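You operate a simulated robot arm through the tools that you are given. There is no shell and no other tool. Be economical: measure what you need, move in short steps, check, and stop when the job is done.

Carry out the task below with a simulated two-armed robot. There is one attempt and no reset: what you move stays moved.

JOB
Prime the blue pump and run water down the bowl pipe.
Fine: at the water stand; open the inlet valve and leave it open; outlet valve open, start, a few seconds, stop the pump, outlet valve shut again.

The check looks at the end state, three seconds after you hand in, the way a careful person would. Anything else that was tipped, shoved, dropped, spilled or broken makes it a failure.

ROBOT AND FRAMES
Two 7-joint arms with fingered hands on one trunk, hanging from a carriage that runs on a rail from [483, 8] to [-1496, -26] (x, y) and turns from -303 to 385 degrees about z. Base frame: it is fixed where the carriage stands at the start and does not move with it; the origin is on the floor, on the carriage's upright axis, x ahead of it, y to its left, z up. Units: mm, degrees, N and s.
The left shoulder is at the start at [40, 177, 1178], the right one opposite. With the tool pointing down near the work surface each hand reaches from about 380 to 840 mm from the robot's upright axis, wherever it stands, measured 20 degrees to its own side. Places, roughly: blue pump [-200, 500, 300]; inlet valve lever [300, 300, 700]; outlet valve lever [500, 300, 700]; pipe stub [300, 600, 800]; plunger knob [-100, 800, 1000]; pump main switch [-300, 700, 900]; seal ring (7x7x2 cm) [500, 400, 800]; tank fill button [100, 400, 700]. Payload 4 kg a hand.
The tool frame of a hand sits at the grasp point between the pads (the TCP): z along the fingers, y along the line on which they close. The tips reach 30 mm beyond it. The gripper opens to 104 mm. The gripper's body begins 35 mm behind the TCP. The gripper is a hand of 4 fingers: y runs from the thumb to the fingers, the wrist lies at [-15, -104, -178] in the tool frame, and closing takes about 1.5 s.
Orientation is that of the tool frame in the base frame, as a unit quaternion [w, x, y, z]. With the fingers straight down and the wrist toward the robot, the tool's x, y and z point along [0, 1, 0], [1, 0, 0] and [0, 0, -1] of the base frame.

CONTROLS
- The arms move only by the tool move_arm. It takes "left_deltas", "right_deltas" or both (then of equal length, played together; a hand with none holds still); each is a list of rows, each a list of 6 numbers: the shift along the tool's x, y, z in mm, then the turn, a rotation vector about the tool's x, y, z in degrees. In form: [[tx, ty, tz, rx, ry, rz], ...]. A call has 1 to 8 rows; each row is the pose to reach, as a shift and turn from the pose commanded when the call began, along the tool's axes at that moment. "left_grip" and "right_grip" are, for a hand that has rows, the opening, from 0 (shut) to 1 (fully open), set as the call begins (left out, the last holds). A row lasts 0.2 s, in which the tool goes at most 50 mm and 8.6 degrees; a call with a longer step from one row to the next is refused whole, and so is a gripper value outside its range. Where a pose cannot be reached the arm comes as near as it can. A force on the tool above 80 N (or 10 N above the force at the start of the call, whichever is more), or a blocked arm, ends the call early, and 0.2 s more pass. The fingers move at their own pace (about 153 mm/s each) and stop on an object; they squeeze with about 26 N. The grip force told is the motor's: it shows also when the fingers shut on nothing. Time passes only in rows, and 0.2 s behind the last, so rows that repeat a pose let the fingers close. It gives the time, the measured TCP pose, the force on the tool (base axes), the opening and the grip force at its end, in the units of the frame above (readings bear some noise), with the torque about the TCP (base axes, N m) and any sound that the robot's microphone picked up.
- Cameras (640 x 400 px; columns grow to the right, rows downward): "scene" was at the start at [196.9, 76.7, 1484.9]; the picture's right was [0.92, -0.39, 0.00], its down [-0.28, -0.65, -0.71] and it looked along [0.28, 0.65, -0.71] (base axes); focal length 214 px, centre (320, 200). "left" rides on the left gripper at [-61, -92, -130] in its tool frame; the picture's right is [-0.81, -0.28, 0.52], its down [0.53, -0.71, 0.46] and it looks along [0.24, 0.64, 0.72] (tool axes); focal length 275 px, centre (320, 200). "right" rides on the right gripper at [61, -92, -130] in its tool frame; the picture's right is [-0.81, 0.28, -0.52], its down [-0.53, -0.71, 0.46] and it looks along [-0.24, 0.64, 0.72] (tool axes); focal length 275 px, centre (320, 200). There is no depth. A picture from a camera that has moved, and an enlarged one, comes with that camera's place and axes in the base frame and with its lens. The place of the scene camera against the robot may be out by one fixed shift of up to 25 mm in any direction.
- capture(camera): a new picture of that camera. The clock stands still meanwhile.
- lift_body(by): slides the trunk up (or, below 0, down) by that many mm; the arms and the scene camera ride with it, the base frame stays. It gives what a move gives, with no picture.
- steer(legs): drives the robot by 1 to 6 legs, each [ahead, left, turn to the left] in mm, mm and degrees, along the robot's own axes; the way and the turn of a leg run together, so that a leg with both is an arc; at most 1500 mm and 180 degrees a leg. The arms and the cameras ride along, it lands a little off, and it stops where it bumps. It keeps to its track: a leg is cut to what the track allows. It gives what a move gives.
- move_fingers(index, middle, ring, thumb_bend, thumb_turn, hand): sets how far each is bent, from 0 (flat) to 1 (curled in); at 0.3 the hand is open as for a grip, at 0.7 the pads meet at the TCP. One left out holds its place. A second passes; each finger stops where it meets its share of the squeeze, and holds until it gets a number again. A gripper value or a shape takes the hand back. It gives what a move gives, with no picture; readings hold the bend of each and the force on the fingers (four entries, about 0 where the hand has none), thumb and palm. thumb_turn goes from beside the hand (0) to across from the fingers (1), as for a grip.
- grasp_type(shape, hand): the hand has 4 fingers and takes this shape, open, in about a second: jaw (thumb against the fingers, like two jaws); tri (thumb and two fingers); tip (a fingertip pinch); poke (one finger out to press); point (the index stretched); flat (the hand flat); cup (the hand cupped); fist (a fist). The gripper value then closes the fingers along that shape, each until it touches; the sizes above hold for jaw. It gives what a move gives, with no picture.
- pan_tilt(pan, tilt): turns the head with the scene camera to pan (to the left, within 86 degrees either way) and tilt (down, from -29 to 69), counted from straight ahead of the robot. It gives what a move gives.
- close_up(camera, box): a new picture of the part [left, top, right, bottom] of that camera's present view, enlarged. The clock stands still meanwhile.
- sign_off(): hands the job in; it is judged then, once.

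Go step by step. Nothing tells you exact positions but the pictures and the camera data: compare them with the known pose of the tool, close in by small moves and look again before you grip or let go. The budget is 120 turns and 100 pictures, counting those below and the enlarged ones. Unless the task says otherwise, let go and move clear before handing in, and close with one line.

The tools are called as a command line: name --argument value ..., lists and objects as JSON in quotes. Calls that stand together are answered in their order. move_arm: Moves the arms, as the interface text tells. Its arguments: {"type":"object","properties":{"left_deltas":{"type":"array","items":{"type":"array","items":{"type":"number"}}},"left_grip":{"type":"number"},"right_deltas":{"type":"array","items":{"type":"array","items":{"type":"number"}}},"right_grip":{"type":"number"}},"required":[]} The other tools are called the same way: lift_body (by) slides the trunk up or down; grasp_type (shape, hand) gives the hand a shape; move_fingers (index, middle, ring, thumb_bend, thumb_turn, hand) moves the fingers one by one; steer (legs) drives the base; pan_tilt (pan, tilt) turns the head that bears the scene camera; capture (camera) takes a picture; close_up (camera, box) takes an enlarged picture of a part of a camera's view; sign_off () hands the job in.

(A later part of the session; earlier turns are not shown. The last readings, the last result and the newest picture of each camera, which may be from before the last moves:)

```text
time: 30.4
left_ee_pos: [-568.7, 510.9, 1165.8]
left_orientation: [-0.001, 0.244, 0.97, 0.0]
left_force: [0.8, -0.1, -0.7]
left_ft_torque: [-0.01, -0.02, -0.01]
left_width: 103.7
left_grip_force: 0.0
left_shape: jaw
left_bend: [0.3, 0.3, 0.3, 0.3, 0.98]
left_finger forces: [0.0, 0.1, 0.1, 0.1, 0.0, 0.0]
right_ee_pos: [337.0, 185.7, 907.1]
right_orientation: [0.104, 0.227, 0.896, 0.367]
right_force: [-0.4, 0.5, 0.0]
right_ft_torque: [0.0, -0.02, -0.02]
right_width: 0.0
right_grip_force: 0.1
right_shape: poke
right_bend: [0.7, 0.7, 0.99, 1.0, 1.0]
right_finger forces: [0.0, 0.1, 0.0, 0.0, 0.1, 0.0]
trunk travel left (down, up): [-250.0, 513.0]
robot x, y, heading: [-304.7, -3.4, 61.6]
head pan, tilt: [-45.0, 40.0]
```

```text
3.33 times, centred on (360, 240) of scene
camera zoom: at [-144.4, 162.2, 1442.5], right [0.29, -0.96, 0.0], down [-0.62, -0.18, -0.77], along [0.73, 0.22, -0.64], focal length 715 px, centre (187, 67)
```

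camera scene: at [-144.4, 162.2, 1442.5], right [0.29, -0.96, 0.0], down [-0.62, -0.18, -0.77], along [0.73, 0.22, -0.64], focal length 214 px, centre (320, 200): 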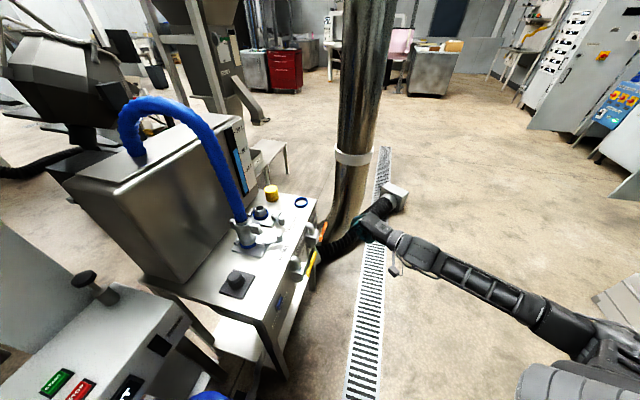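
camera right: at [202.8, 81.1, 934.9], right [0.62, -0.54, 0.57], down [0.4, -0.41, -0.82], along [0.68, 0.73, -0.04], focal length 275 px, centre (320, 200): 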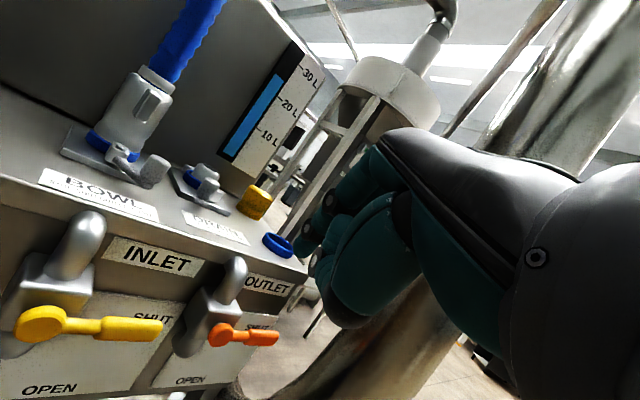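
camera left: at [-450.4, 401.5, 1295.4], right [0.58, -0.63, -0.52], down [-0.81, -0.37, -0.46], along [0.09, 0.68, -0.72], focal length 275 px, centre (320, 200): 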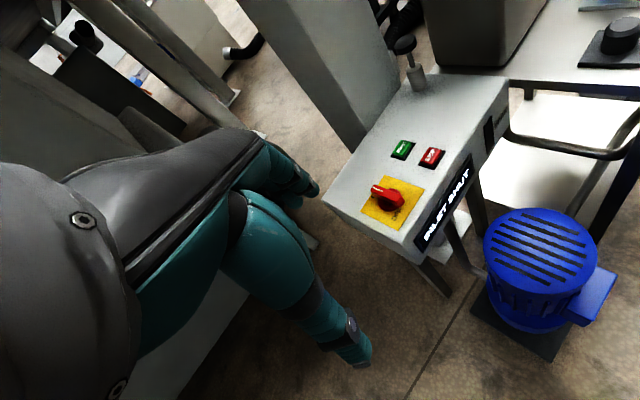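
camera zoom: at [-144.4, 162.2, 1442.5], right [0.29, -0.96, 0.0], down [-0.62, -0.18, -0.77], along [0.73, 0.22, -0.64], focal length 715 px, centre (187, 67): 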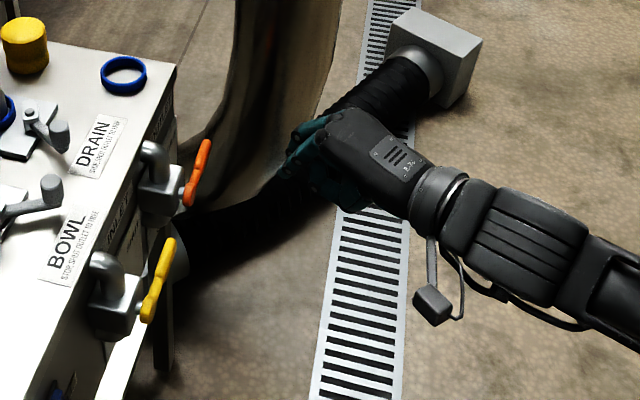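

Lever geometry is confirmed (inlet pivot ≈(247,326,715), outlet pivot ≈(423,325,717)). I'll bring the fingertip above the inlet handle.

move_arm --right_deltas '[[13, -15, 35, 0, 0, 0], [26, -30, 70, 0, 0, 0], [39, -45, 105, 0, 0, 0], [57, -31, 136, 0, 0, 0], [74, -17, 167, 0, 0, 0], [74, -17, 167, 0, 0, 0]]'

capture --camera "right"

pan_tilt --pan -15 --tilt 45

close_up --camera "scene" --box '[270, 170, 430, 290]'

```text
time: 31.8
left_ee_pos: [-570.0, 510.4, 1165.4]
left_orientation: [0.001, 0.245, 0.97, -0.001]
left_force: [0.5, 0.3, -0.7]
left_ft_torque: [-0.04, -0.02, -0.02]
left_width: 103.4
left_grip_force: 0.1
left_shape: jaw
left_bend: [0.3, 0.3, 0.3, 0.3, 0.98]
left_finger forces: [0.0, 0.0, 0.0, 0.0, 0.0, 0.0]
right_ee_pos: [339.4, 171.4, 893.9]
right_orientation: [0.105, 0.225, 0.892, 0.378]
right_force: [0.3, -0.1, 0.3]
right_ft_torque: [0.01, 0.02, -0.03]
right_width: 0.0
right_grip_force: 0.0
right_shape: poke
right_bend: [0.7, 0.7, 0.99, 1.0, 1.0]
right_finger forces: [0.0, 0.0, 0.0, 0.1, 0.0, 0.0]
right hand out of reach, approached as far as the arm can: row 1, 2, 3, 4, 5, 6
trunk travel left (down, up): [-250.0, 513.0]
robot x, y, heading: [-308.7, -7.4, 62.0]
head pan, tilt: [-45.0, 40.0]
```

```text
67 pictures are left
camera right: at [211.8, 62.8, 915.3], right [0.61, -0.55, 0.57], down [0.4, -0.41, -0.82], along [0.68, 0.73, -0.03], focal length 275 px, centre (320, 200)
```

right: 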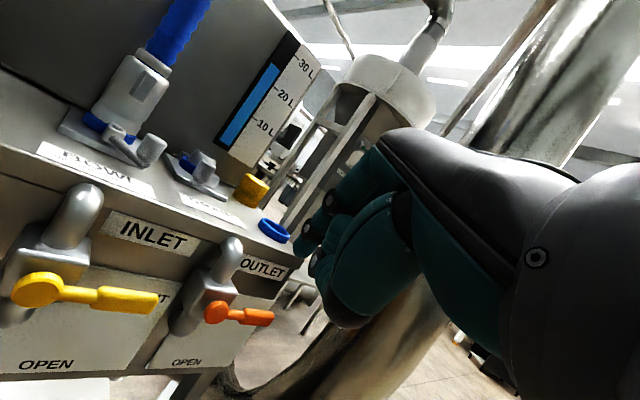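

```text
time: 32.8
left_ee_pos: [-570.1, 510.5, 1164.7]
left_orientation: [0.0, 0.245, 0.969, 0.0]
left_force: [0.4, 0.8, 0.3]
left_ft_torque: [0.01, 0.0, 0.0]
left_width: 103.8
left_grip_force: 0.1
left_shape: jaw
left_bend: [0.3, 0.3, 0.3, 0.3, 0.98]
left_finger forces: [0.1, 0.0, 0.0, 0.0, 0.0, 0.0]
right_ee_pos: [340.9, 171.0, 893.1]
right_orientation: [0.106, 0.226, 0.892, 0.378]
right_force: [-1.0, 0.1, 0.5]
right_ft_torque: [0.01, 0.0, -0.01]
right_width: 0.0
right_grip_force: 0.0
right_shape: poke
right_bend: [0.7, 0.7, 0.99, 1.0, 1.0]
right_finger forces: [0.0, 0.0, 0.0, 0.1, 0.0, 0.0]
trunk travel left (down, up): [-250.0, 513.0]
robot x, y, heading: [-308.3, -6.5, 61.5]
head pan, tilt: [-15.0, 45.0]
```

```text
3.33 times, centred on (350, 230) of scene
camera zoom: at [-170.1, 196.5, 1435.1], right [0.73, -0.69, 0.0], down [-0.49, -0.51, -0.71], along [0.49, 0.51, -0.71], focal length 715 px, centre (220, 100)
```

zoom: 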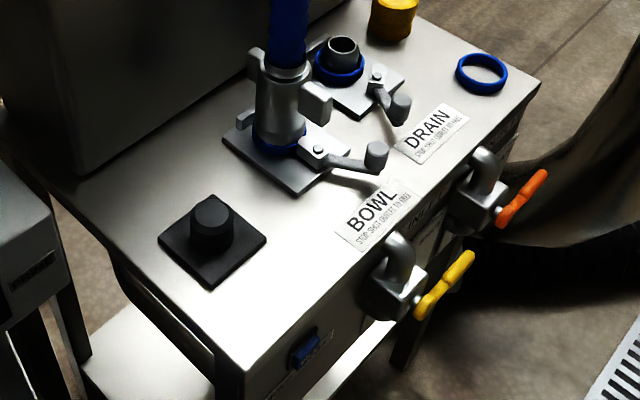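

The tilted pose is limited because the shoulder is high. I'll lower the trunk and bring the hand back up to level.

lift_body --by -120

move_arm --right_deltas '[[0, 35, -35, 0, 0, 0], [0, 35, -35, 0, 0, 0]]'

lift_body --by -120

```text
time: 34.3
left_ee_pos: [-569.7, 510.9, 1045.2]
left_orientation: [0.0, 0.244, 0.97, 0.0]
left_force: [-0.3, 0.2, -0.1]
left_ft_torque: [0.0, -0.01, 0.01]
left_width: 103.5
left_grip_force: 0.1
left_shape: jaw
left_bend: [0.3, 0.3, 0.3, 0.3, 0.98]
left_finger forces: [0.0, 0.0, 0.0, 0.0, 0.1, 0.0]
right_ee_pos: [341.2, 172.4, 772.3]
right_orientation: [0.107, 0.225, 0.891, 0.379]
right_force: [-0.4, -0.4, -0.5]
right_ft_torque: [-0.01, 0.02, 0.03]
right_width: 0.0
right_grip_force: 0.1
right_shape: poke
right_bend: [0.7, 0.7, 0.99, 1.0, 1.0]
right_finger forces: [0.0, 0.0, 0.0, 0.0, 0.0, 0.0]
trunk travel left (down, up): [-130.0, 633.0]
robot x, y, heading: [-304.2, -2.3, 61.8]
head pan, tilt: [-15.0, 45.0]
```

```text
time: 34.9
left_ee_pos: [-570.5, 510.4, 1045.0]
left_orientation: [0.001, 0.246, 0.969, 0.0]
left_force: [-0.5, 0.6, 0.3]
left_ft_torque: [-0.02, -0.02, 0.0]
left_width: 103.7
left_grip_force: 0.0
left_shape: jaw
left_bend: [0.3, 0.3, 0.3, 0.3, 0.98]
left_finger forces: [0.0, 0.0, 0.0, 0.1, 0.1, 0.0]
right_ee_pos: [335.3, 170.7, 819.3]
right_orientation: [0.106, 0.226, 0.891, 0.378]
right_force: [0.1, 0.1, -0.1]
right_ft_torque: [-0.06, -0.01, -0.01]
right_width: 0.0
right_grip_force: 0.1
right_shape: poke
right_bend: [0.7, 0.7, 0.99, 1.0, 1.0]
right_finger forces: [0.0, 0.0, 0.0, 0.1, 0.0, 0.1]
trunk travel left (down, up): [-130.0, 633.0]
robot x, y, heading: [-308.2, -3.6, 61.5]
head pan, tilt: [-15.0, 45.0]
```

```text
time: 36.4
left_ee_pos: [-570.4, 509.7, 924.2]
left_orientation: [0.0, 0.246, 0.969, 0.0]
left_force: [0.7, -0.6, -0.1]
left_ft_torque: [-0.03, 0.0, -0.03]
left_width: 103.6
left_grip_force: 0.0
left_shape: jaw
left_bend: [0.3, 0.3, 0.3, 0.3, 0.98]
left_finger forces: [0.1, 0.0, 0.0, 0.1, 0.1, 0.0]
right_ee_pos: [338.0, 169.9, 701.3]
right_orientation: [0.106, 0.225, 0.892, 0.379]
right_force: [0.2, -0.1, -0.6]
right_ft_torque: [-0.01, 0.0, 0.01]
right_width: 0.2
right_grip_force: 0.1
right_shape: poke
right_bend: [0.7, 0.7, 0.99, 1.0, 1.0]
right_finger forces: [0.0, 0.1, 0.1, 0.0, 0.1, 0.1]
trunk travel left (down, up): [-10.0, 753.0]
robot x, y, heading: [-308.6, -6.3, 61.4]
head pan, tilt: [-15.0, 45.0]
```

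Now raise and advance the hand to above the handle.

move_arm --right_deltas '[[4, 30, -17, 0, 0, 0], [8, 59, -35, 0, 0, 0], [12, 89, -52, 0, 0, 0], [34, 105, -25, 0, 0, 0], [56, 121, 3, 0, 0, 0], [78, 138, 30, 0, 0, 0]]'

capture --camera "right"

close_up --camera "scene" --box '[270, 100, 430, 220]'

```text
time: 37.8
left_ee_pos: [-568.1, 510.2, 925.2]
left_orientation: [0.001, 0.245, 0.969, 0.0]
left_force: [-0.3, -0.5, 0.6]
left_ft_torque: [-0.01, 0.0, 0.0]
left_width: 103.6
left_grip_force: 0.1
left_shape: jaw
left_bend: [0.3, 0.3, 0.3, 0.3, 0.98]
left_finger forces: [0.1, 0.0, 0.0, 0.1, 0.0, 0.0]
right_ee_pos: [331.7, 275.9, 800.6]
right_orientation: [0.105, 0.224, 0.893, 0.377]
right_force: [1.5, 0.5, -0.4]
right_ft_torque: [-0.01, 0.01, 0.01]
right_width: 0.0
right_grip_force: 0.1
right_shape: poke
right_bend: [0.7, 0.7, 0.99, 1.0, 1.0]
right_finger forces: [0.1, 0.1, 0.0, 0.1, 0.0, 0.0]
right hand out of reach, approached as far as the arm can: row 5, 6
trunk travel left (down, up): [-10.0, 753.0]
robot x, y, heading: [-307.3, -1.7, 61.3]
head pan, tilt: [-15.0, 45.0]
```

```text
65 pictures are left
camera right: at [203.7, 167.1, 823.8], right [0.61, -0.54, 0.57], down [0.4, -0.41, -0.82], along [0.68, 0.73, -0.03], focal length 275 px, centre (320, 200)
```

right: 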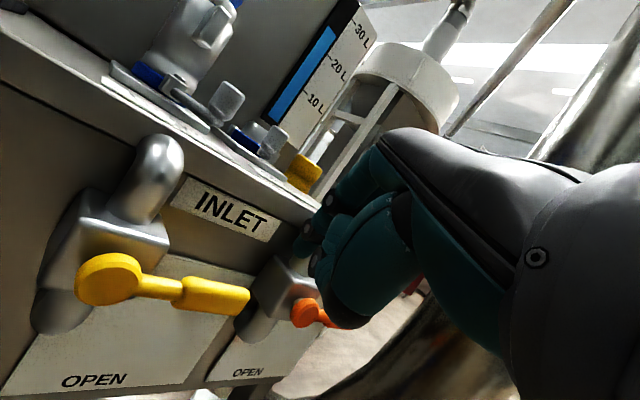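

```text
3.33 times, centred on (350, 160) of scene
camera zoom: at [-168.8, 196.4, 1195.2], right [0.73, -0.69, 0.0], down [-0.48, -0.51, -0.71], along [0.49, 0.51, -0.71], focal length 715 px, centre (220, 333)
```

zoom: 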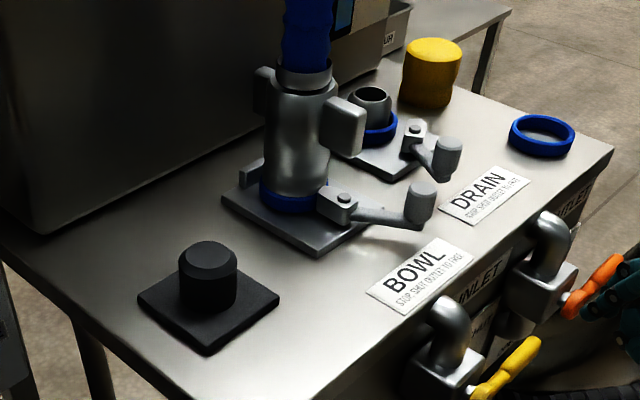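

The arm is too folded; I'll pull back slightly from the stand, move the carriage 130 mm further away, and re-extend.

move_arm --right_deltas '[[-19, -19, -18, 0, 0, 0], [-39, -38, -37, 0, 0, 0]]'

steer --legs '[[-62, 114, 0]]'

move_arm --right_deltas '[[-38, 14, 16, 0, 0, 0], [-76, 28, 32, 0, 0, 0], [-114, 43, 46, 0, 0, 0]]'

```text
time: 38.4
left_ee_pos: [-568.8, 508.9, 925.1]
left_orientation: [0.0, 0.245, 0.969, -0.001]
left_force: [0.2, 0.9, 0.3]
left_ft_torque: [0.01, 0.03, -0.01]
left_width: 103.6
left_grip_force: 0.0
left_shape: jaw
left_bend: [0.3, 0.3, 0.3, 0.3, 0.98]
left_finger forces: [0.0, 0.1, 0.0, 0.0, 0.0, 0.0]
right_ee_pos: [334.9, 208.6, 800.9]
right_orientation: [0.106, 0.226, 0.892, 0.378]
right_force: [0.2, 0.8, 0.4]
right_ft_torque: [-0.04, 0.01, 0.02]
right_width: 0.0
right_grip_force: 0.1
right_shape: poke
right_bend: [0.7, 0.7, 0.99, 1.0, 1.0]
right_finger forces: [0.0, 0.0, 0.1, 0.1, 0.0, 0.0]
trunk travel left (down, up): [-10.0, 753.0]
robot x, y, heading: [-305.3, -4.7, 61.4]
head pan, tilt: [-15.0, 45.0]
```

```text
time: 39.6
left_ee_pos: [-694.3, 507.2, 925.5]
left_orientation: [0.0, 0.245, 0.969, 0.001]
left_force: [0.3, 0.4, 0.0]
left_ft_torque: [0.02, 0.01, 0.03]
left_width: 103.7
left_grip_force: 0.0
left_shape: jaw
left_bend: [0.3, 0.3, 0.3, 0.3, 0.98]
left_finger forces: [0.1, 0.0, 0.0, 0.0, 0.1, 0.0]
right_ee_pos: [212.1, 208.9, 801.7]
right_orientation: [0.107, 0.226, 0.891, 0.379]
right_force: [0.1, -0.5, 0.4]
right_ft_torque: [-0.01, 0.02, -0.01]
right_width: 0.2
right_grip_force: 0.0
right_shape: poke
right_bend: [0.7, 0.7, 0.99, 1.0, 1.0]
right_finger forces: [0.0, 0.0, 0.0, 0.0, 0.0, 0.0]
trunk travel left (down, up): [-10.0, 753.0]
robot x, y, heading: [-434.0, -7.6, 61.4]
head pan, tilt: [-15.0, 45.0]
```

```text
time: 40.4
left_ee_pos: [-694.5, 508.0, 924.3]
left_orientation: [-0.001, 0.246, 0.969, 0.0]
left_force: [0.0, -0.3, 0.1]
left_ft_torque: [-0.01, -0.04, -0.02]
left_width: 103.6
left_grip_force: 0.0
left_shape: jaw
left_bend: [0.3, 0.3, 0.3, 0.3, 0.98]
left_finger forces: [0.0, 0.0, 0.1, 0.1, 0.0, 0.0]
right_ee_pos: [337.0, 205.5, 807.1]
right_orientation: [0.106, 0.225, 0.891, 0.379]
right_force: [0.2, -0.3, -0.6]
right_ft_torque: [0.0, 0.04, -0.03]
right_width: 0.2
right_grip_force: 0.0
right_shape: poke
right_bend: [0.7, 0.7, 0.99, 1.0, 1.0]
right_finger forces: [0.0, 0.0, 0.0, 0.1, 0.1, 0.0]
trunk travel left (down, up): [-10.0, 753.0]
robot x, y, heading: [-434.4, -7.6, 61.6]
head pan, tilt: [-15.0, 45.0]
```

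move_arm --right_deltas '[[21, 13, 29, 0, 0, 0], [42, 26, 58, 0, 0, 0], [63, 39, 86, 0, 0, 0], [63, 39, 86, 0, 0, 0]]'

capture --camera "right"

pan_tilt --pan -25 --tilt 35

close_up --camera "scene" --box '[240, 140, 400, 260]'

```text
time: 41.4
left_ee_pos: [-696.2, 506.3, 923.3]
left_orientation: [0.001, 0.245, 0.969, -0.001]
left_force: [-0.9, -0.4, 0.5]
left_ft_torque: [0.0, 0.02, 0.06]
left_width: 103.8
left_grip_force: 0.1
left_shape: jaw
left_bend: [0.3, 0.3, 0.3, 0.3, 0.98]
left_finger forces: [0.0, 0.0, 0.0, 0.1, 0.1, 0.0]
right_ee_pos: [330.7, 282.8, 812.6]
right_orientation: [0.138, 0.208, 0.895, 0.37]
right_force: [0.4, 0.0, -0.3]
right_ft_torque: [0.0, 0.01, 0.01]
right_width: 0.2
right_grip_force: 0.1
right_shape: poke
right_bend: [0.7, 0.7, 0.99, 1.0, 1.0]
right_finger forces: [0.0, 0.1, 0.0, 0.0, 0.0, 0.0]
right hand out of reach, approached as far as the arm can: row 2, 3
trunk travel left (down, up): [-10.0, 753.0]
robot x, y, heading: [-431.1, -5.7, 61.5]
head pan, tilt: [-15.0, 45.0]
```

```text
63 pictures are left
camera right: at [202.3, 175.1, 830.3], right [0.58, -0.52, 0.63], down [0.46, -0.43, -0.78], along [0.68, 0.73, -0.01], focal length 275 px, centre (320, 200)
```

right: 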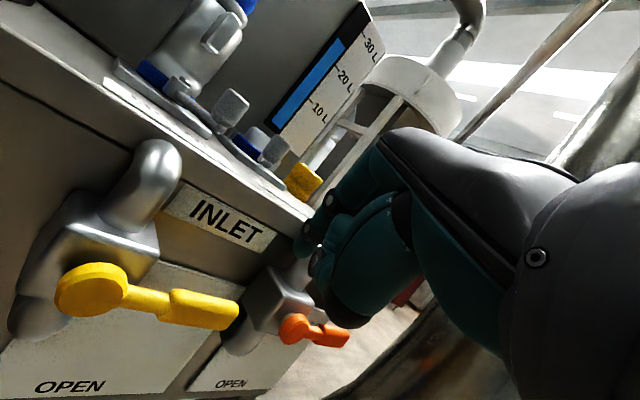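

```text
time: 42.1
left_ee_pos: [-697.1, 506.8, 926.2]
left_orientation: [-0.001, 0.245, 0.969, 0.0]
left_force: [-0.4, 0.0, -0.3]
left_ft_torque: [0.0, 0.03, 0.03]
left_width: 103.6
left_grip_force: 0.0
left_shape: jaw
left_bend: [0.3, 0.3, 0.3, 0.3, 0.98]
left_finger forces: [0.1, 0.0, 0.0, 0.1, 0.0, 0.0]
right_ee_pos: [330.3, 283.6, 811.9]
right_orientation: [0.137, 0.208, 0.895, 0.369]
right_force: [0.4, 0.6, 0.0]
right_ft_torque: [0.03, -0.02, 0.03]
right_width: 0.3
right_grip_force: 0.1
right_shape: poke
right_bend: [0.7, 0.7, 0.99, 1.0, 1.0]
right_finger forces: [0.0, 0.0, 0.0, 0.0, 0.0, 0.0]
trunk travel left (down, up): [-10.0, 753.0]
robot x, y, heading: [-435.4, -6.4, 61.6]
head pan, tilt: [-25.0, 35.0]
```

```text
3.33 times, centred on (320, 200) of scene
camera zoom: at [-281.5, 187.8, 1209.9], right [0.6, -0.8, 0.0], down [-0.46, -0.34, -0.82], along [0.66, 0.49, -0.57], focal length 715 px, centre (320, 200)
```

zoom: 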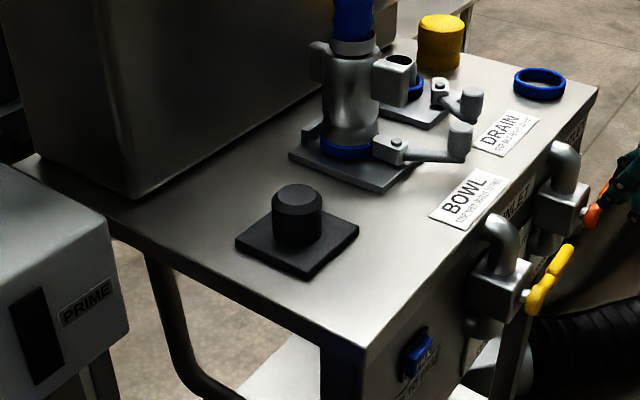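

The forward tilt is limiting. I'll change to a finger pointing down and leaning left, so the hand sits to the right of the valve.

move_arm --right_deltas '[[-3, -2, -5, 5.6, 4.2, 2.0], [-6, -3, -10, 11.3, 8.4, 4.1], [-9, -5, -16, 16.9, 12.6, 6.1], [-12, -6, -21, 22.6, 16.8, 8.2], [-15, -8, -27, 28.2, 21.0, 10.2], [-18, -9, -32, 33.9, 25.2, 12.3], [-21, -11, -38, 39.5, 29.4, 14.3], [-21, -11, -38, 39.5, 29.4, 14.3]]'

capture --camera "right"

pan_tilt --pan -35 --tilt 35

capture --camera "scene"

```text
time: 44.0
left_ee_pos: [-694.9, 510.4, 926.6]
left_orientation: [0.0, 0.246, 0.969, 0.001]
left_force: [-0.2, -1.0, 0.5]
left_ft_torque: [-0.07, -0.02, -0.01]
left_width: 103.8
left_grip_force: 0.1
left_shape: jaw
left_bend: [0.3, 0.3, 0.3, 0.3, 0.98]
left_finger forces: [0.0, 0.1, 0.0, 0.0, 0.0, 0.0]
right_ee_pos: [310.7, 258.0, 848.9]
right_orientation: [-0.248, 0.252, 0.929, 0.112]
right_force: [0.1, -0.1, -0.4]
right_ft_torque: [-0.05, 0.03, 0.02]
right_width: 0.0
right_grip_force: 0.0
right_shape: poke
right_bend: [0.7, 0.7, 0.99, 1.0, 1.0]
right_finger forces: [0.1, 0.0, 0.1, 0.1, 0.0, 0.0]
right hand out of reach, approached as far as the arm can: row 2, 3, 4, 5, 6, 7, 8
trunk travel left (down, up): [-10.0, 753.0]
robot x, y, heading: [-435.7, -8.9, 61.8]
head pan, tilt: [-25.0, 35.0]
```

```text
61 pictures are left
camera right: at [269.8, 162.2, 983.1], right [0.96, -0.27, 0.05], down [-0.16, -0.67, -0.72], along [0.23, 0.69, -0.69], focal length 275 px, centre (320, 200)
```

right: 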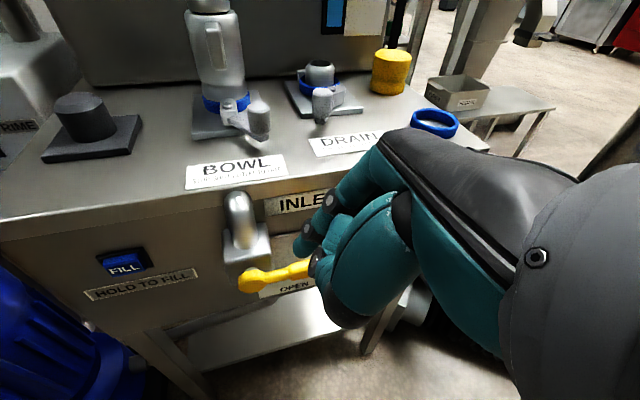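

```text
time: 44.7
left_ee_pos: [-696.0, 505.8, 925.1]
left_orientation: [0.001, 0.245, 0.969, 0.0]
left_force: [-0.1, -0.3, -0.2]
left_ft_torque: [-0.01, 0.01, 0.01]
left_width: 103.8
left_grip_force: 0.2
left_shape: jaw
left_bend: [0.3, 0.3, 0.3, 0.3, 0.98]
left_finger forces: [0.0, 0.0, 0.0, 0.1, 0.1, 0.0]
right_ee_pos: [309.1, 254.1, 848.2]
right_orientation: [-0.246, 0.253, 0.929, 0.112]
right_force: [0.9, 0.4, 1.1]
right_ft_torque: [-0.03, 0.01, 0.0]
right_width: 0.0
right_grip_force: 0.1
right_shape: poke
right_bend: [0.7, 0.7, 0.99, 1.0, 1.0]
right_finger forces: [0.0, 0.0, 0.0, 0.1, 0.0, 0.0]
trunk travel left (down, up): [-10.0, 753.0]
robot x, y, heading: [-434.4, -5.7, 61.8]
head pan, tilt: [-35.0, 35.0]
```

```text
60 pictures are left
camera scene: at [-273.1, 173.9, 1209.8], right [0.45, -0.89, 0.0], down [-0.51, -0.26, -0.82], along [0.73, 0.37, -0.57], focal length 214 px, centre (320, 200)
```

scene: 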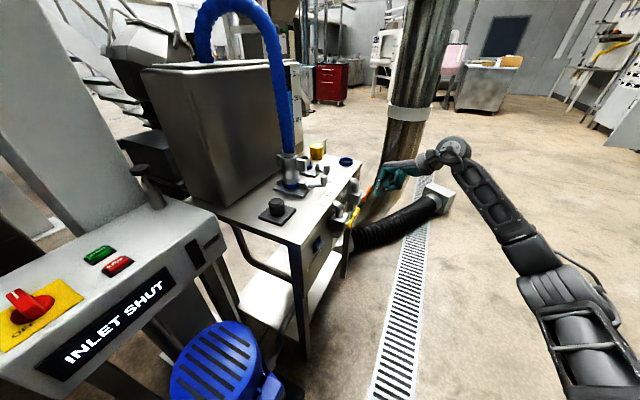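

This pose is natural and clear of the valve. Next I'll place the fingertip just above the inlet handle.

move_arm --right_deltas '[[-25, 7, 14, 0, 0, 0], [-50, 14, 27, 0, 0, 0], [-44, 38, 48, 0, 0, 0], [-38, 63, 69, 0, 0, 0], [-38, 63, 69, 0, 0, 0]]'

capture --camera "right"

close_up --camera "scene" --box '[300, 130, 440, 250]'

```text
time: 45.9
left_ee_pos: [-695.1, 507.1, 924.9]
left_orientation: [-0.001, 0.245, 0.969, 0.0]
left_force: [0.6, 0.7, -0.6]
left_ft_torque: [-0.01, -0.03, 0.01]
left_width: 103.6
left_grip_force: 0.1
left_shape: jaw
left_bend: [0.3, 0.3, 0.3, 0.3, 0.98]
left_finger forces: [0.0, 0.0, 0.0, 0.0, 0.0, 0.1]
right_ee_pos: [297.4, 249.3, 798.4]
right_orientation: [-0.259, 0.256, 0.925, 0.105]
right_force: [-0.4, 0.3, 0.0]
right_ft_torque: [0.0, -0.01, 0.03]
right_width: 0.2
right_grip_force: 0.0
right_shape: poke
right_bend: [0.7, 0.7, 0.99, 1.0, 1.0]
right_finger forces: [0.0, 0.0, 0.0, 0.0, 0.0, 0.1]
right hand out of reach, approached as far as the arm can: row 1, 2, 3, 4, 5
trunk travel left (down, up): [-10.0, 753.0]
robot x, y, heading: [-430.7, -6.4, 61.5]
head pan, tilt: [-35.0, 35.0]
```

```text
59 pictures are left
camera right: at [262.0, 154.1, 934.4], right [0.96, -0.28, 0.02], down [-0.18, -0.68, -0.71], along [0.21, 0.68, -0.7], focal length 275 px, centre (320, 200)
```

right: 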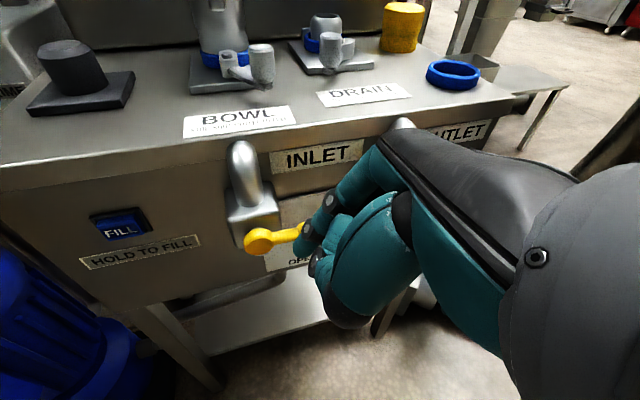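

```text
3.33 times, centred on (370, 190) of scene
camera zoom: at [-273.2, 174.4, 1209.9], right [0.45, -0.89, 0.0], down [-0.51, -0.26, -0.82], along [0.73, 0.37, -0.57], focal length 715 px, centre (153, 233)
```

zoom: 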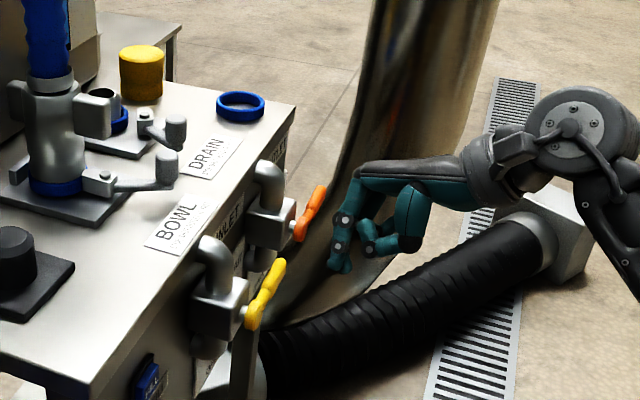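

Now it is simply at full stretch; I'll move the carriage 120 mm closer.

steer --legs '[[57, -105, 0]]'

move_arm --right_deltas '[[0, 0, 0, 0, 0, 0]]'

```text
time: 47.1
left_ee_pos: [-581.5, 509.3, 924.5]
left_orientation: [0.0, 0.245, 0.97, 0.0]
left_force: [-0.2, -0.2, 0.7]
left_ft_torque: [0.02, 0.0, -0.02]
left_width: 103.8
left_grip_force: 0.1
left_shape: jaw
left_bend: [0.3, 0.3, 0.3, 0.3, 0.98]
left_finger forces: [0.0, 0.0, 0.0, 0.1, 0.0, 0.1]
right_ee_pos: [413.1, 250.9, 796.4]
right_orientation: [-0.259, 0.256, 0.926, 0.104]
right_force: [0.2, -0.1, -0.6]
right_ft_torque: [-0.02, 0.01, 0.01]
right_width: 0.0
right_grip_force: 0.0
right_shape: poke
right_bend: [0.7, 0.7, 0.99, 1.0, 1.0]
right_finger forces: [0.1, 0.0, 0.0, 0.1, 0.0, 0.0]
trunk travel left (down, up): [-10.0, 753.0]
robot x, y, heading: [-320.3, -4.9, 61.6]
head pan, tilt: [-35.0, 35.0]
```

```text
time: 47.5
left_ee_pos: [-580.6, 510.7, 925.7]
left_orientation: [-0.001, 0.246, 0.969, 0.001]
left_force: [0.1, -0.2, 0.4]
left_ft_torque: [0.01, -0.01, 0.03]
left_width: 103.6
left_grip_force: 0.0
left_shape: jaw
left_bend: [0.3, 0.3, 0.3, 0.3, 0.98]
left_finger forces: [0.1, 0.0, 0.1, 0.1, 0.0, 0.1]
right_ee_pos: [412.4, 251.1, 796.8]
right_orientation: [-0.26, 0.256, 0.925, 0.103]
right_force: [0.0, -0.6, -0.1]
right_ft_torque: [0.05, 0.0, 0.0]
right_width: 0.1
right_grip_force: 0.0
right_shape: poke
right_bend: [0.7, 0.7, 0.99, 1.0, 1.0]
right_finger forces: [0.0, 0.0, 0.0, 0.0, 0.1, 0.0]
trunk travel left (down, up): [-10.0, 753.0]
robot x, y, heading: [-317.3, -5.5, 61.4]
head pan, tilt: [-35.0, 35.0]
```

move_arm --right_deltas '[[22, 5, 23, 0, 0, 0], [44, 10, 46, 0, 0, 0], [65, 15, 68, 0, 0, 0], [65, 15, 68, 0, 0, 0]]'

capture --camera "right"

close_up --camera "scene" --box '[230, 130, 390, 250]'

```text
time: 48.5
left_ee_pos: [-582.3, 508.9, 923.7]
left_orientation: [0.0, 0.246, 0.969, 0.0]
left_force: [0.4, -0.2, 1.1]
left_ft_torque: [0.0, -0.02, 0.0]
left_width: 103.8
left_grip_force: 0.2
left_shape: jaw
left_bend: [0.3, 0.3, 0.3, 0.3, 0.98]
left_finger forces: [0.1, 0.0, 0.0, 0.0, 0.1, 0.0]
right_ee_pos: [344.4, 313.1, 774.9]
right_orientation: [-0.26, 0.257, 0.925, 0.104]
right_force: [0.2, -0.8, 0.5]
right_ft_torque: [0.02, 0.03, -0.01]
right_width: 0.0
right_grip_force: 0.1
right_shape: poke
right_bend: [0.7, 0.7, 0.99, 1.0, 1.0]
right_finger forces: [0.0, 0.1, 0.1, 0.0, 0.0, 0.1]
trunk travel left (down, up): [-10.0, 753.0]
robot x, y, heading: [-318.4, -4.8, 61.3]
head pan, tilt: [-35.0, 35.0]
```

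```text
57 pictures are left
camera right: at [307.2, 218.8, 911.3], right [0.96, -0.28, 0.02], down [-0.18, -0.68, -0.71], along [0.21, 0.68, -0.7], focal length 275 px, centre (320, 200)
```

right: 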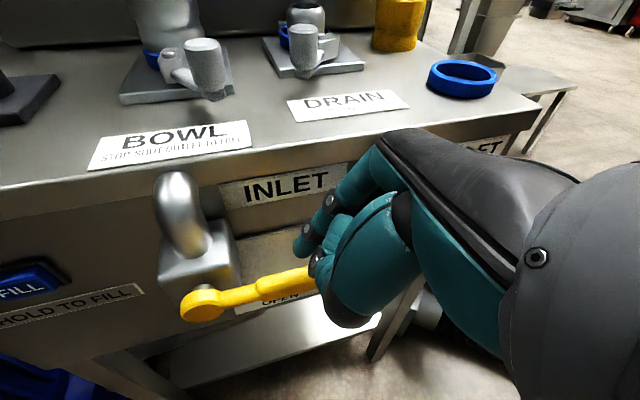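

```text
3.33 times, centred on (310, 190) of scene
camera zoom: at [-158.0, 176.4, 1209.9], right [0.45, -0.89, 0.0], down [-0.51, -0.26, -0.82], along [0.73, 0.37, -0.57], focal length 715 px, centre (353, 233)
```

zoom: 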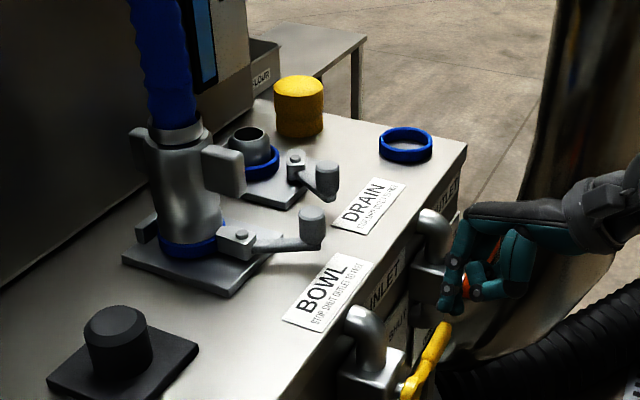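

Fingertip is right above the handle. Push it down along its arc, first to about 60°.

move_arm --right_deltas '[[-9, -2, 18, 0, 0, 0], [-17, -2.5, 29, 0, 0, 0], [-25, -3, 40, 0, 0, 0], [-29, -6, 52, 0, 0, 0], [-33, -8, 64, 0, 0, 0], [-33, -13, 77, 0, 0, 0], [-33, -18, 89, 0, 0, 0]]'

capture --camera "right"

close_up --camera "scene" --box '[230, 160, 390, 280]'

```text
time: 50.1
left_ee_pos: [-581.2, 509.7, 924.3]
left_orientation: [0.0, 0.246, 0.969, 0.001]
left_force: [-0.3, -0.1, -0.5]
left_ft_torque: [0.01, -0.02, -0.02]
left_width: 103.8
left_grip_force: 0.1
left_shape: jaw
left_bend: [0.3, 0.3, 0.3, 0.3, 0.98]
left_finger forces: [0.0, 0.0, 0.1, 0.0, 0.0, 0.0]
right_ee_pos: [323.1, 313.0, 681.5]
right_orientation: [-0.259, 0.256, 0.925, 0.104]
right_force: [0.5, 0.4, 0.3]
right_ft_torque: [0.05, 0.01, -0.02]
right_width: 0.0
right_grip_force: 0.1
right_shape: poke
right_bend: [0.7, 0.7, 0.99, 1.0, 1.0]
right_finger forces: [1.1, 0.0, 0.1, 0.1, 0.1, 0.0]
trunk travel left (down, up): [-10.0, 753.0]
robot x, y, heading: [-317.9, -3.6, 61.7]
head pan, tilt: [-35.0, 35.0]
```

```text
55 pictures are left
camera right: at [286.1, 217.4, 818.2], right [0.96, -0.28, 0.02], down [-0.18, -0.68, -0.71], along [0.21, 0.68, -0.7], focal length 275 px, centre (320, 200)
```

right: 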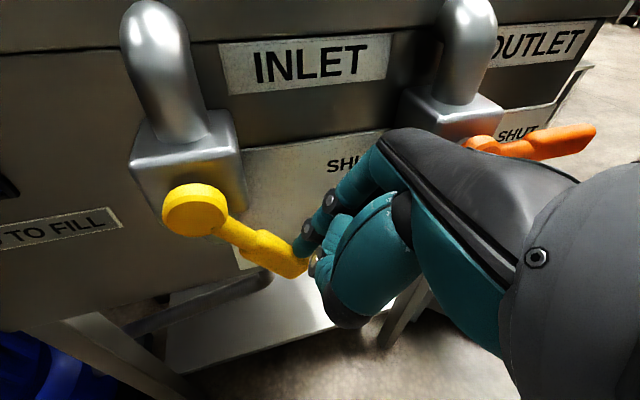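

```text
3.33 times, centred on (310, 220) of scene
camera zoom: at [-158.6, 176.6, 1209.8], right [0.45, -0.89, 0.0], down [-0.51, -0.26, -0.82], along [0.73, 0.37, -0.57], focal length 715 px, centre (353, 133)
```

zoom: 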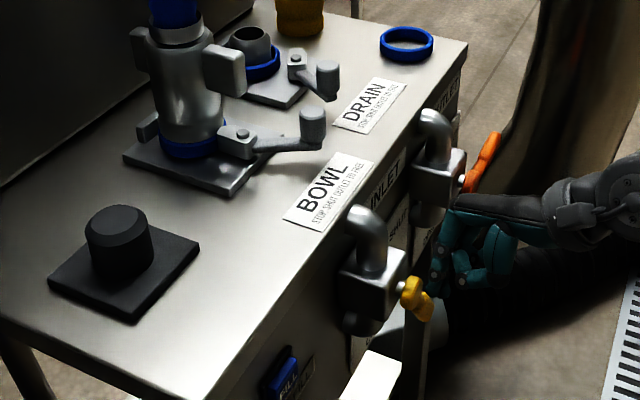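

The lever is swinging. Continue to fully down with some overshoot until it meets its stop.

move_arm --right_deltas '[[7.5, -11, 18, 0, 0, 0], [18, -21, 32, 0, 0, 0], [24, -25, 36, 0, 0, 0], [30, -30, 39.5, 0, 0, 0], [36, -34, 42, 0, 0, 0], [42, -38, 44, 0, 0, 0]]'

capture --camera "right"

close_up --camera "scene" --box '[230, 160, 390, 280]'

```text
time: 51.5
left_ee_pos: [-565.5, 505.7, 921.3]
left_orientation: [0.005, 0.246, 0.969, -0.001]
left_force: [-0.3, -0.6, 0.1]
left_ft_torque: [-0.02, 0.0, 0.0]
left_width: 103.5
left_grip_force: 0.0
left_shape: jaw
left_bend: [0.3, 0.3, 0.3, 0.3, 0.98]
left_finger forces: [0.1, 0.1, 0.0, 0.1, 0.0, 0.0]
right_ee_pos: [280.4, 304.8, 667.1]
right_orientation: [-0.245, 0.265, 0.927, 0.104]
right_force: [58.0, -14.2, -7.2]
right_ft_torque: [-0.46, -1.25, -1.17]
right_width: 0.0
right_grip_force: 0.0
right_shape: poke
right_bend: [0.7, 0.7, 0.99, 1.0, 1.0]
right_finger forces: [57.8, 0.0, 0.1, 0.1, 0.0, 0.0]
trunk travel left (down, up): [-10.0, 753.0]
robot x, y, heading: [-314.8, -7.9, 61.2]
head pan, tilt: [-35.0, 35.0]
```

```text
53 pictures are left
camera right: at [238.5, 212.9, 804.0], right [0.95, -0.29, 0.05], down [-0.18, -0.68, -0.71], along [0.24, 0.67, -0.7], focal length 275 px, centre (320, 200)
```

right: 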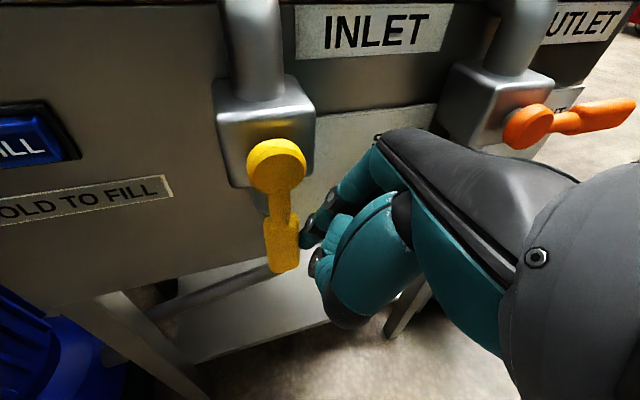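

```text
3.33 times, centred on (310, 220) of scene
camera zoom: at [-147.0, 173.5, 1211.0], right [0.45, -0.89, 0.01], down [-0.51, -0.26, -0.82], along [0.74, 0.36, -0.57], focal length 715 px, centre (353, 133)
```

zoom: 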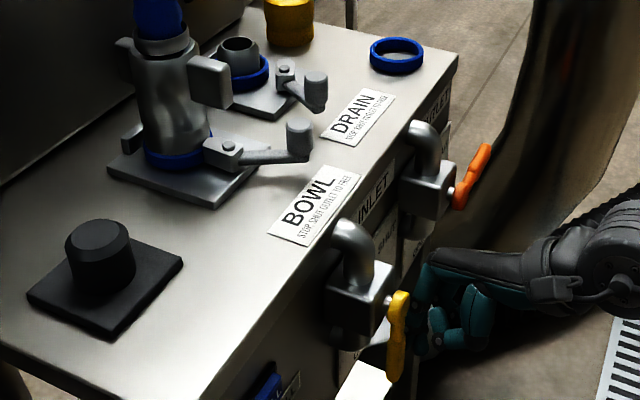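

The inlet lever is down at its stop. Back the hand off and check the display.

move_arm --right_deltas '[[-36, 26, -21, 0, 0, 0], [-45, 5, -28, 0, 0, 0], [-54, -10, -34, 0, 0, 0], [-62, -25, -40, 0, 0, 0]]'

pan_tilt --pan 25 --tilt 35

capture --camera "scene"

```text
time: 52.5
left_ee_pos: [-580.4, 509.6, 923.2]
left_orientation: [0.0, 0.245, 0.97, 0.0]
left_force: [0.8, -0.1, -1.2]
left_ft_torque: [0.02, 0.0, -0.02]
left_width: 103.9
left_grip_force: 0.0
left_shape: jaw
left_bend: [0.3, 0.3, 0.3, 0.3, 0.98]
left_finger forces: [0.0, 0.0, 0.0, 0.1, 0.1, 0.1]
right_ee_pos: [300.3, 253.8, 664.4]
right_orientation: [-0.259, 0.256, 0.925, 0.104]
right_force: [0.3, -0.7, 0.6]
right_ft_torque: [0.0, 0.01, 0.0]
right_width: 0.0
right_grip_force: 0.0
right_shape: poke
right_bend: [0.7, 0.7, 0.99, 1.0, 1.0]
right_finger forces: [0.1, 0.0, 0.0, 0.1, 0.0, 0.0]
trunk travel left (down, up): [-10.0, 753.0]
robot x, y, heading: [-318.4, -3.2, 61.7]
head pan, tilt: [-35.0, 35.0]
```

```text
time: 53.8
left_ee_pos: [-579.4, 509.1, 925.3]
left_orientation: [0.001, 0.245, 0.969, 0.0]
left_force: [0.0, -0.1, -0.2]
left_ft_torque: [0.01, -0.01, 0.02]
left_width: 103.5
left_grip_force: 0.0
left_shape: jaw
left_bend: [0.3, 0.3, 0.3, 0.3, 0.98]
left_finger forces: [0.0, 0.0, 0.0, 0.0, 0.1, 0.1]
right_ee_pos: [301.0, 253.6, 662.9]
right_orientation: [-0.259, 0.255, 0.926, 0.104]
right_force: [0.9, -0.2, -0.3]
right_ft_torque: [-0.02, -0.04, 0.03]
right_width: 0.1
right_grip_force: 0.1
right_shape: poke
right_bend: [0.7, 0.7, 0.99, 1.0, 1.0]
right_finger forces: [0.1, 0.0, 0.1, 0.0, 0.0, 0.0]
trunk travel left (down, up): [-10.0, 753.0]
robot x, y, heading: [-320.0, -4.8, 61.8]
head pan, tilt: [25.0, 35.0]
```

```text
51 pictures are left
camera scene: at [-231.5, 225.2, 1210.0], right [1.0, -0.06, 0.0], down [-0.03, -0.57, -0.82], along [0.05, 0.82, -0.57], focal length 214 px, centre (320, 200)
```

scene: 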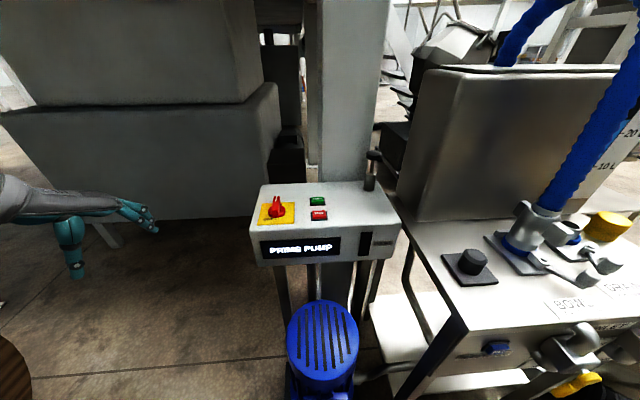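

The display now says "PRIME PUMP". I'll look closely at the plunger and control box.

close_up --camera "scene" --box '[245, 140, 405, 270]'

capture --camera "left"

```text
3.08 times, centred on (325, 205) of scene
camera zoom: at [-231.5, 225.2, 1210.0], right [1.0, -0.06, 0.0], down [-0.03, -0.57, -0.82], along [0.05, 0.82, -0.57], focal length 660 px, centre (305, 185)
```

zoom: 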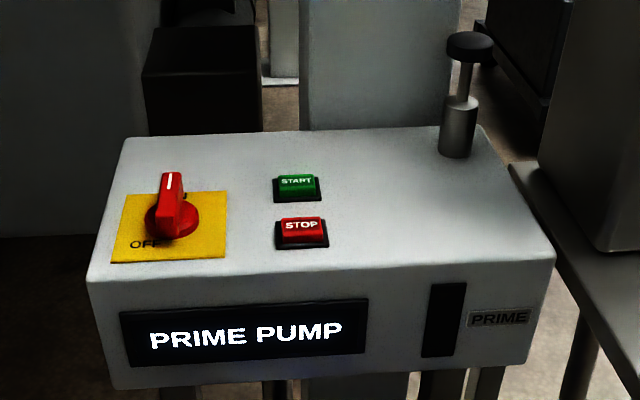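

```text
49 pictures are left
camera left: at [-570.5, 399.2, 1055.3], right [0.58, -0.63, -0.52], down [-0.81, -0.37, -0.46], along [0.09, 0.68, -0.72], focal length 275 px, centre (320, 200)
```

left: 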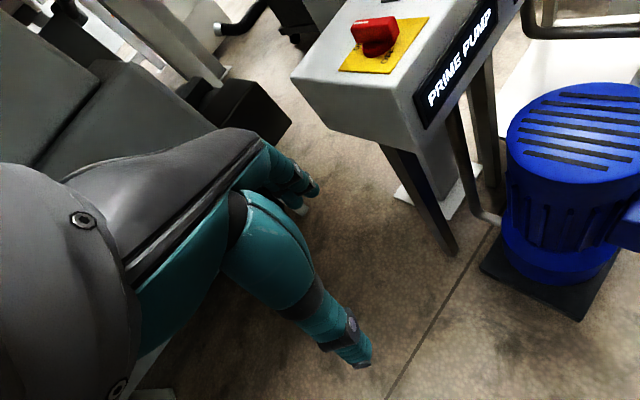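

I'll raise the trunk, move the carriage toward x≈-150 so the left hand can reach the plunger, and shape the left hand to poke.

lift_body --by 250

steer --legs '[[81, -150, 0]]'

grasp_type --hand "left" --shape "poke"

capture --camera "left"

capture --camera "scene"

```text
time: 56.4
left_ee_pos: [-579.8, 509.2, 1174.5]
left_orientation: [0.0, 0.245, 0.969, -0.001]
left_force: [-0.5, -0.3, 0.7]
left_ft_torque: [0.01, -0.01, -0.01]
left_width: 103.8
left_grip_force: 0.0
left_shape: jaw
left_bend: [0.3, 0.3, 0.3, 0.3, 0.98]
left_finger forces: [0.0, 0.0, 0.0, 0.1, 0.1, 0.1]
right_ee_pos: [301.5, 254.6, 914.7]
right_orientation: [-0.26, 0.256, 0.925, 0.104]
right_force: [-0.6, -0.8, 0.4]
right_ft_torque: [-0.02, -0.01, 0.02]
right_width: 0.0
right_grip_force: 0.1
right_shape: poke
right_bend: [0.7, 0.7, 0.99, 1.0, 1.0]
right_finger forces: [0.0, 0.0, 0.0, 0.0, 0.0, 0.0]
trunk travel left (down, up): [-260.0, 503.0]
robot x, y, heading: [-312.8, -6.1, 61.7]
head pan, tilt: [25.0, 35.0]
```

```text
time: 57.8
left_ee_pos: [-412.1, 511.1, 1174.4]
left_orientation: [0.0, 0.243, 0.97, -0.001]
left_force: [-0.2, -0.1, -0.4]
left_ft_torque: [-0.01, 0.0, 0.01]
left_width: 103.5
left_grip_force: 0.1
left_shape: jaw
left_bend: [0.3, 0.3, 0.3, 0.3, 0.98]
left_finger forces: [0.1, 0.0, 0.0, 0.0, 0.0, 0.0]
right_ee_pos: [471.9, 259.5, 914.2]
right_orientation: [-0.259, 0.253, 0.926, 0.103]
right_force: [1.0, -0.2, 0.4]
right_ft_torque: [0.0, -0.01, 0.02]
right_width: 0.1
right_grip_force: 0.0
right_shape: poke
right_bend: [0.7, 0.7, 0.99, 1.0, 1.0]
right_finger forces: [0.0, 0.0, 0.0, 0.1, 0.0, 0.1]
trunk travel left (down, up): [-260.0, 503.0]
robot x, y, heading: [-147.1, -7.0, 61.7]
head pan, tilt: [25.0, 35.0]
```

```text
time: 58.7
left_ee_pos: [-413.7, 511.5, 1174.8]
left_orientation: [0.0, 0.242, 0.97, 0.0]
left_force: [0.5, 0.0, 0.2]
left_ft_torque: [0.03, 0.0, -0.01]
left_width: 0.2
left_grip_force: 0.1
left_shape: poke
left_bend: [0.7, 0.7, 0.99, 1.0, 1.0]
left_finger forces: [0.0, 0.0, 0.0, 0.1, 0.0, 0.0]
right_ee_pos: [470.5, 259.6, 915.5]
right_orientation: [-0.26, 0.253, 0.926, 0.102]
right_force: [0.0, 0.1, 0.3]
right_ft_torque: [0.01, 0.01, -0.03]
right_width: 0.0
right_grip_force: 0.0
right_shape: poke
right_bend: [0.7, 0.7, 0.99, 1.0, 1.0]
right_finger forces: [0.0, 0.0, 0.0, 0.1, 0.0, 0.0]
trunk travel left (down, up): [-260.0, 503.0]
robot x, y, heading: [-147.0, -3.7, 61.9]
head pan, tilt: [25.0, 35.0]
```

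```text
48 pictures are left
camera left: at [-402.2, 400.8, 1305.4], right [0.58, -0.62, -0.52], down [-0.81, -0.38, -0.46], along [0.09, 0.68, -0.72], focal length 275 px, centre (320, 200)
```

left: 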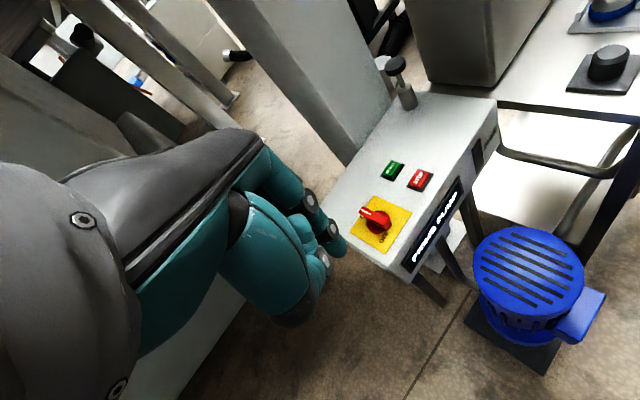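

```text
47 pictures are left
camera scene: at [-62.3, 228.5, 1459.9], right [1.0, -0.05, 0.0], down [-0.03, -0.57, -0.82], along [0.04, 0.82, -0.57], focal length 214 px, centre (320, 200)
```

scene: 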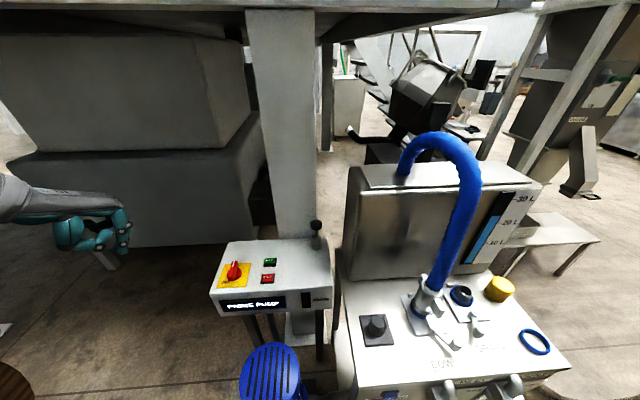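

Plunger knob triangulates to about (-53, 773, 963), START (-216, 711, 853), STOP (-214, 650, 850). Bring the left fingertip over the plunger.

move_arm --left_deltas '[[-18, 39, 5, 0, 0, 0], [-36, 78, 10, 0, 0, 0], [-55, 117, 15, 0, 0, 0], [-74, 156, 20, 0, 0, 0], [-92, 195, 25, 0, 0, 0], [-110, 234, 30, 0, 0, 0], [-129, 273, 35, 0, 0, 0]]'

move_arm --left_deltas '[[-19, 41, 20, 0, 0, 0], [-38, 82, 45, 0, 0, 0], [-58, 124, 75, 0, 0, 0], [-58, 124, 80, 0, 0, 0]]'

capture --camera "left"

capture --camera "scene"

```text
time: 60.3
left_ee_pos: [-169.2, 692.9, 1140.6]
left_orientation: [0.001, 0.243, 0.97, 0.001]
left_force: [-0.2, -0.3, -0.2]
left_ft_torque: [0.0, 0.01, 0.04]
left_width: 0.0
left_grip_force: 0.0
left_shape: poke
left_bend: [0.7, 0.7, 0.99, 1.0, 1.0]
left_finger forces: [0.0, 0.0, 0.0, 0.0, 0.1, 0.0]
right_ee_pos: [471.4, 260.1, 915.2]
right_orientation: [-0.26, 0.254, 0.926, 0.103]
right_force: [0.0, 0.7, 0.0]
right_ft_torque: [0.0, 0.01, 0.0]
right_width: 0.1
right_grip_force: 0.1
right_shape: poke
right_bend: [0.7, 0.7, 0.99, 1.0, 1.0]
right_finger forces: [0.0, 0.0, 0.1, 0.1, 0.1, 0.0]
trunk travel left (down, up): [-260.0, 503.0]
robot x, y, heading: [-144.3, -4.8, 62.0]
head pan, tilt: [25.0, 35.0]
```

```text
refused: row 2 steps farther than a row can; nothing moved
```

```text
46 pictures are left
camera left: at [-159.0, 582.8, 1271.5], right [0.59, -0.62, -0.52], down [-0.81, -0.38, -0.46], along [0.09, 0.68, -0.72], focal length 275 px, centre (320, 200)
```

left: 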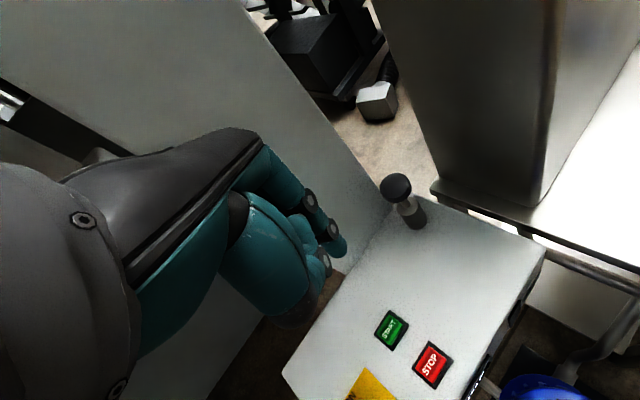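

```text
45 pictures are left
camera scene: at [-61.7, 228.8, 1460.1], right [1.0, -0.05, 0.0], down [-0.03, -0.57, -0.82], along [0.04, 0.82, -0.57], focal length 214 px, centre (320, 200)
```

scene: 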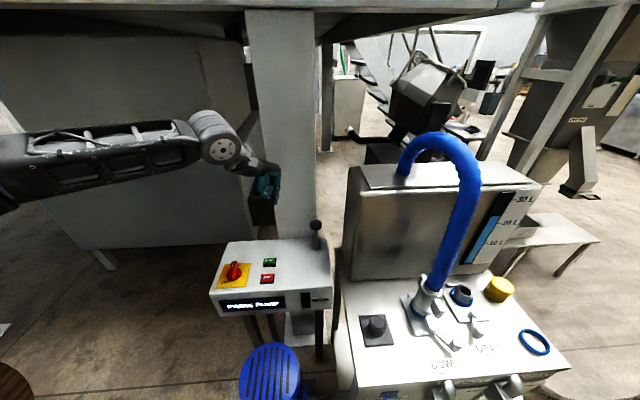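

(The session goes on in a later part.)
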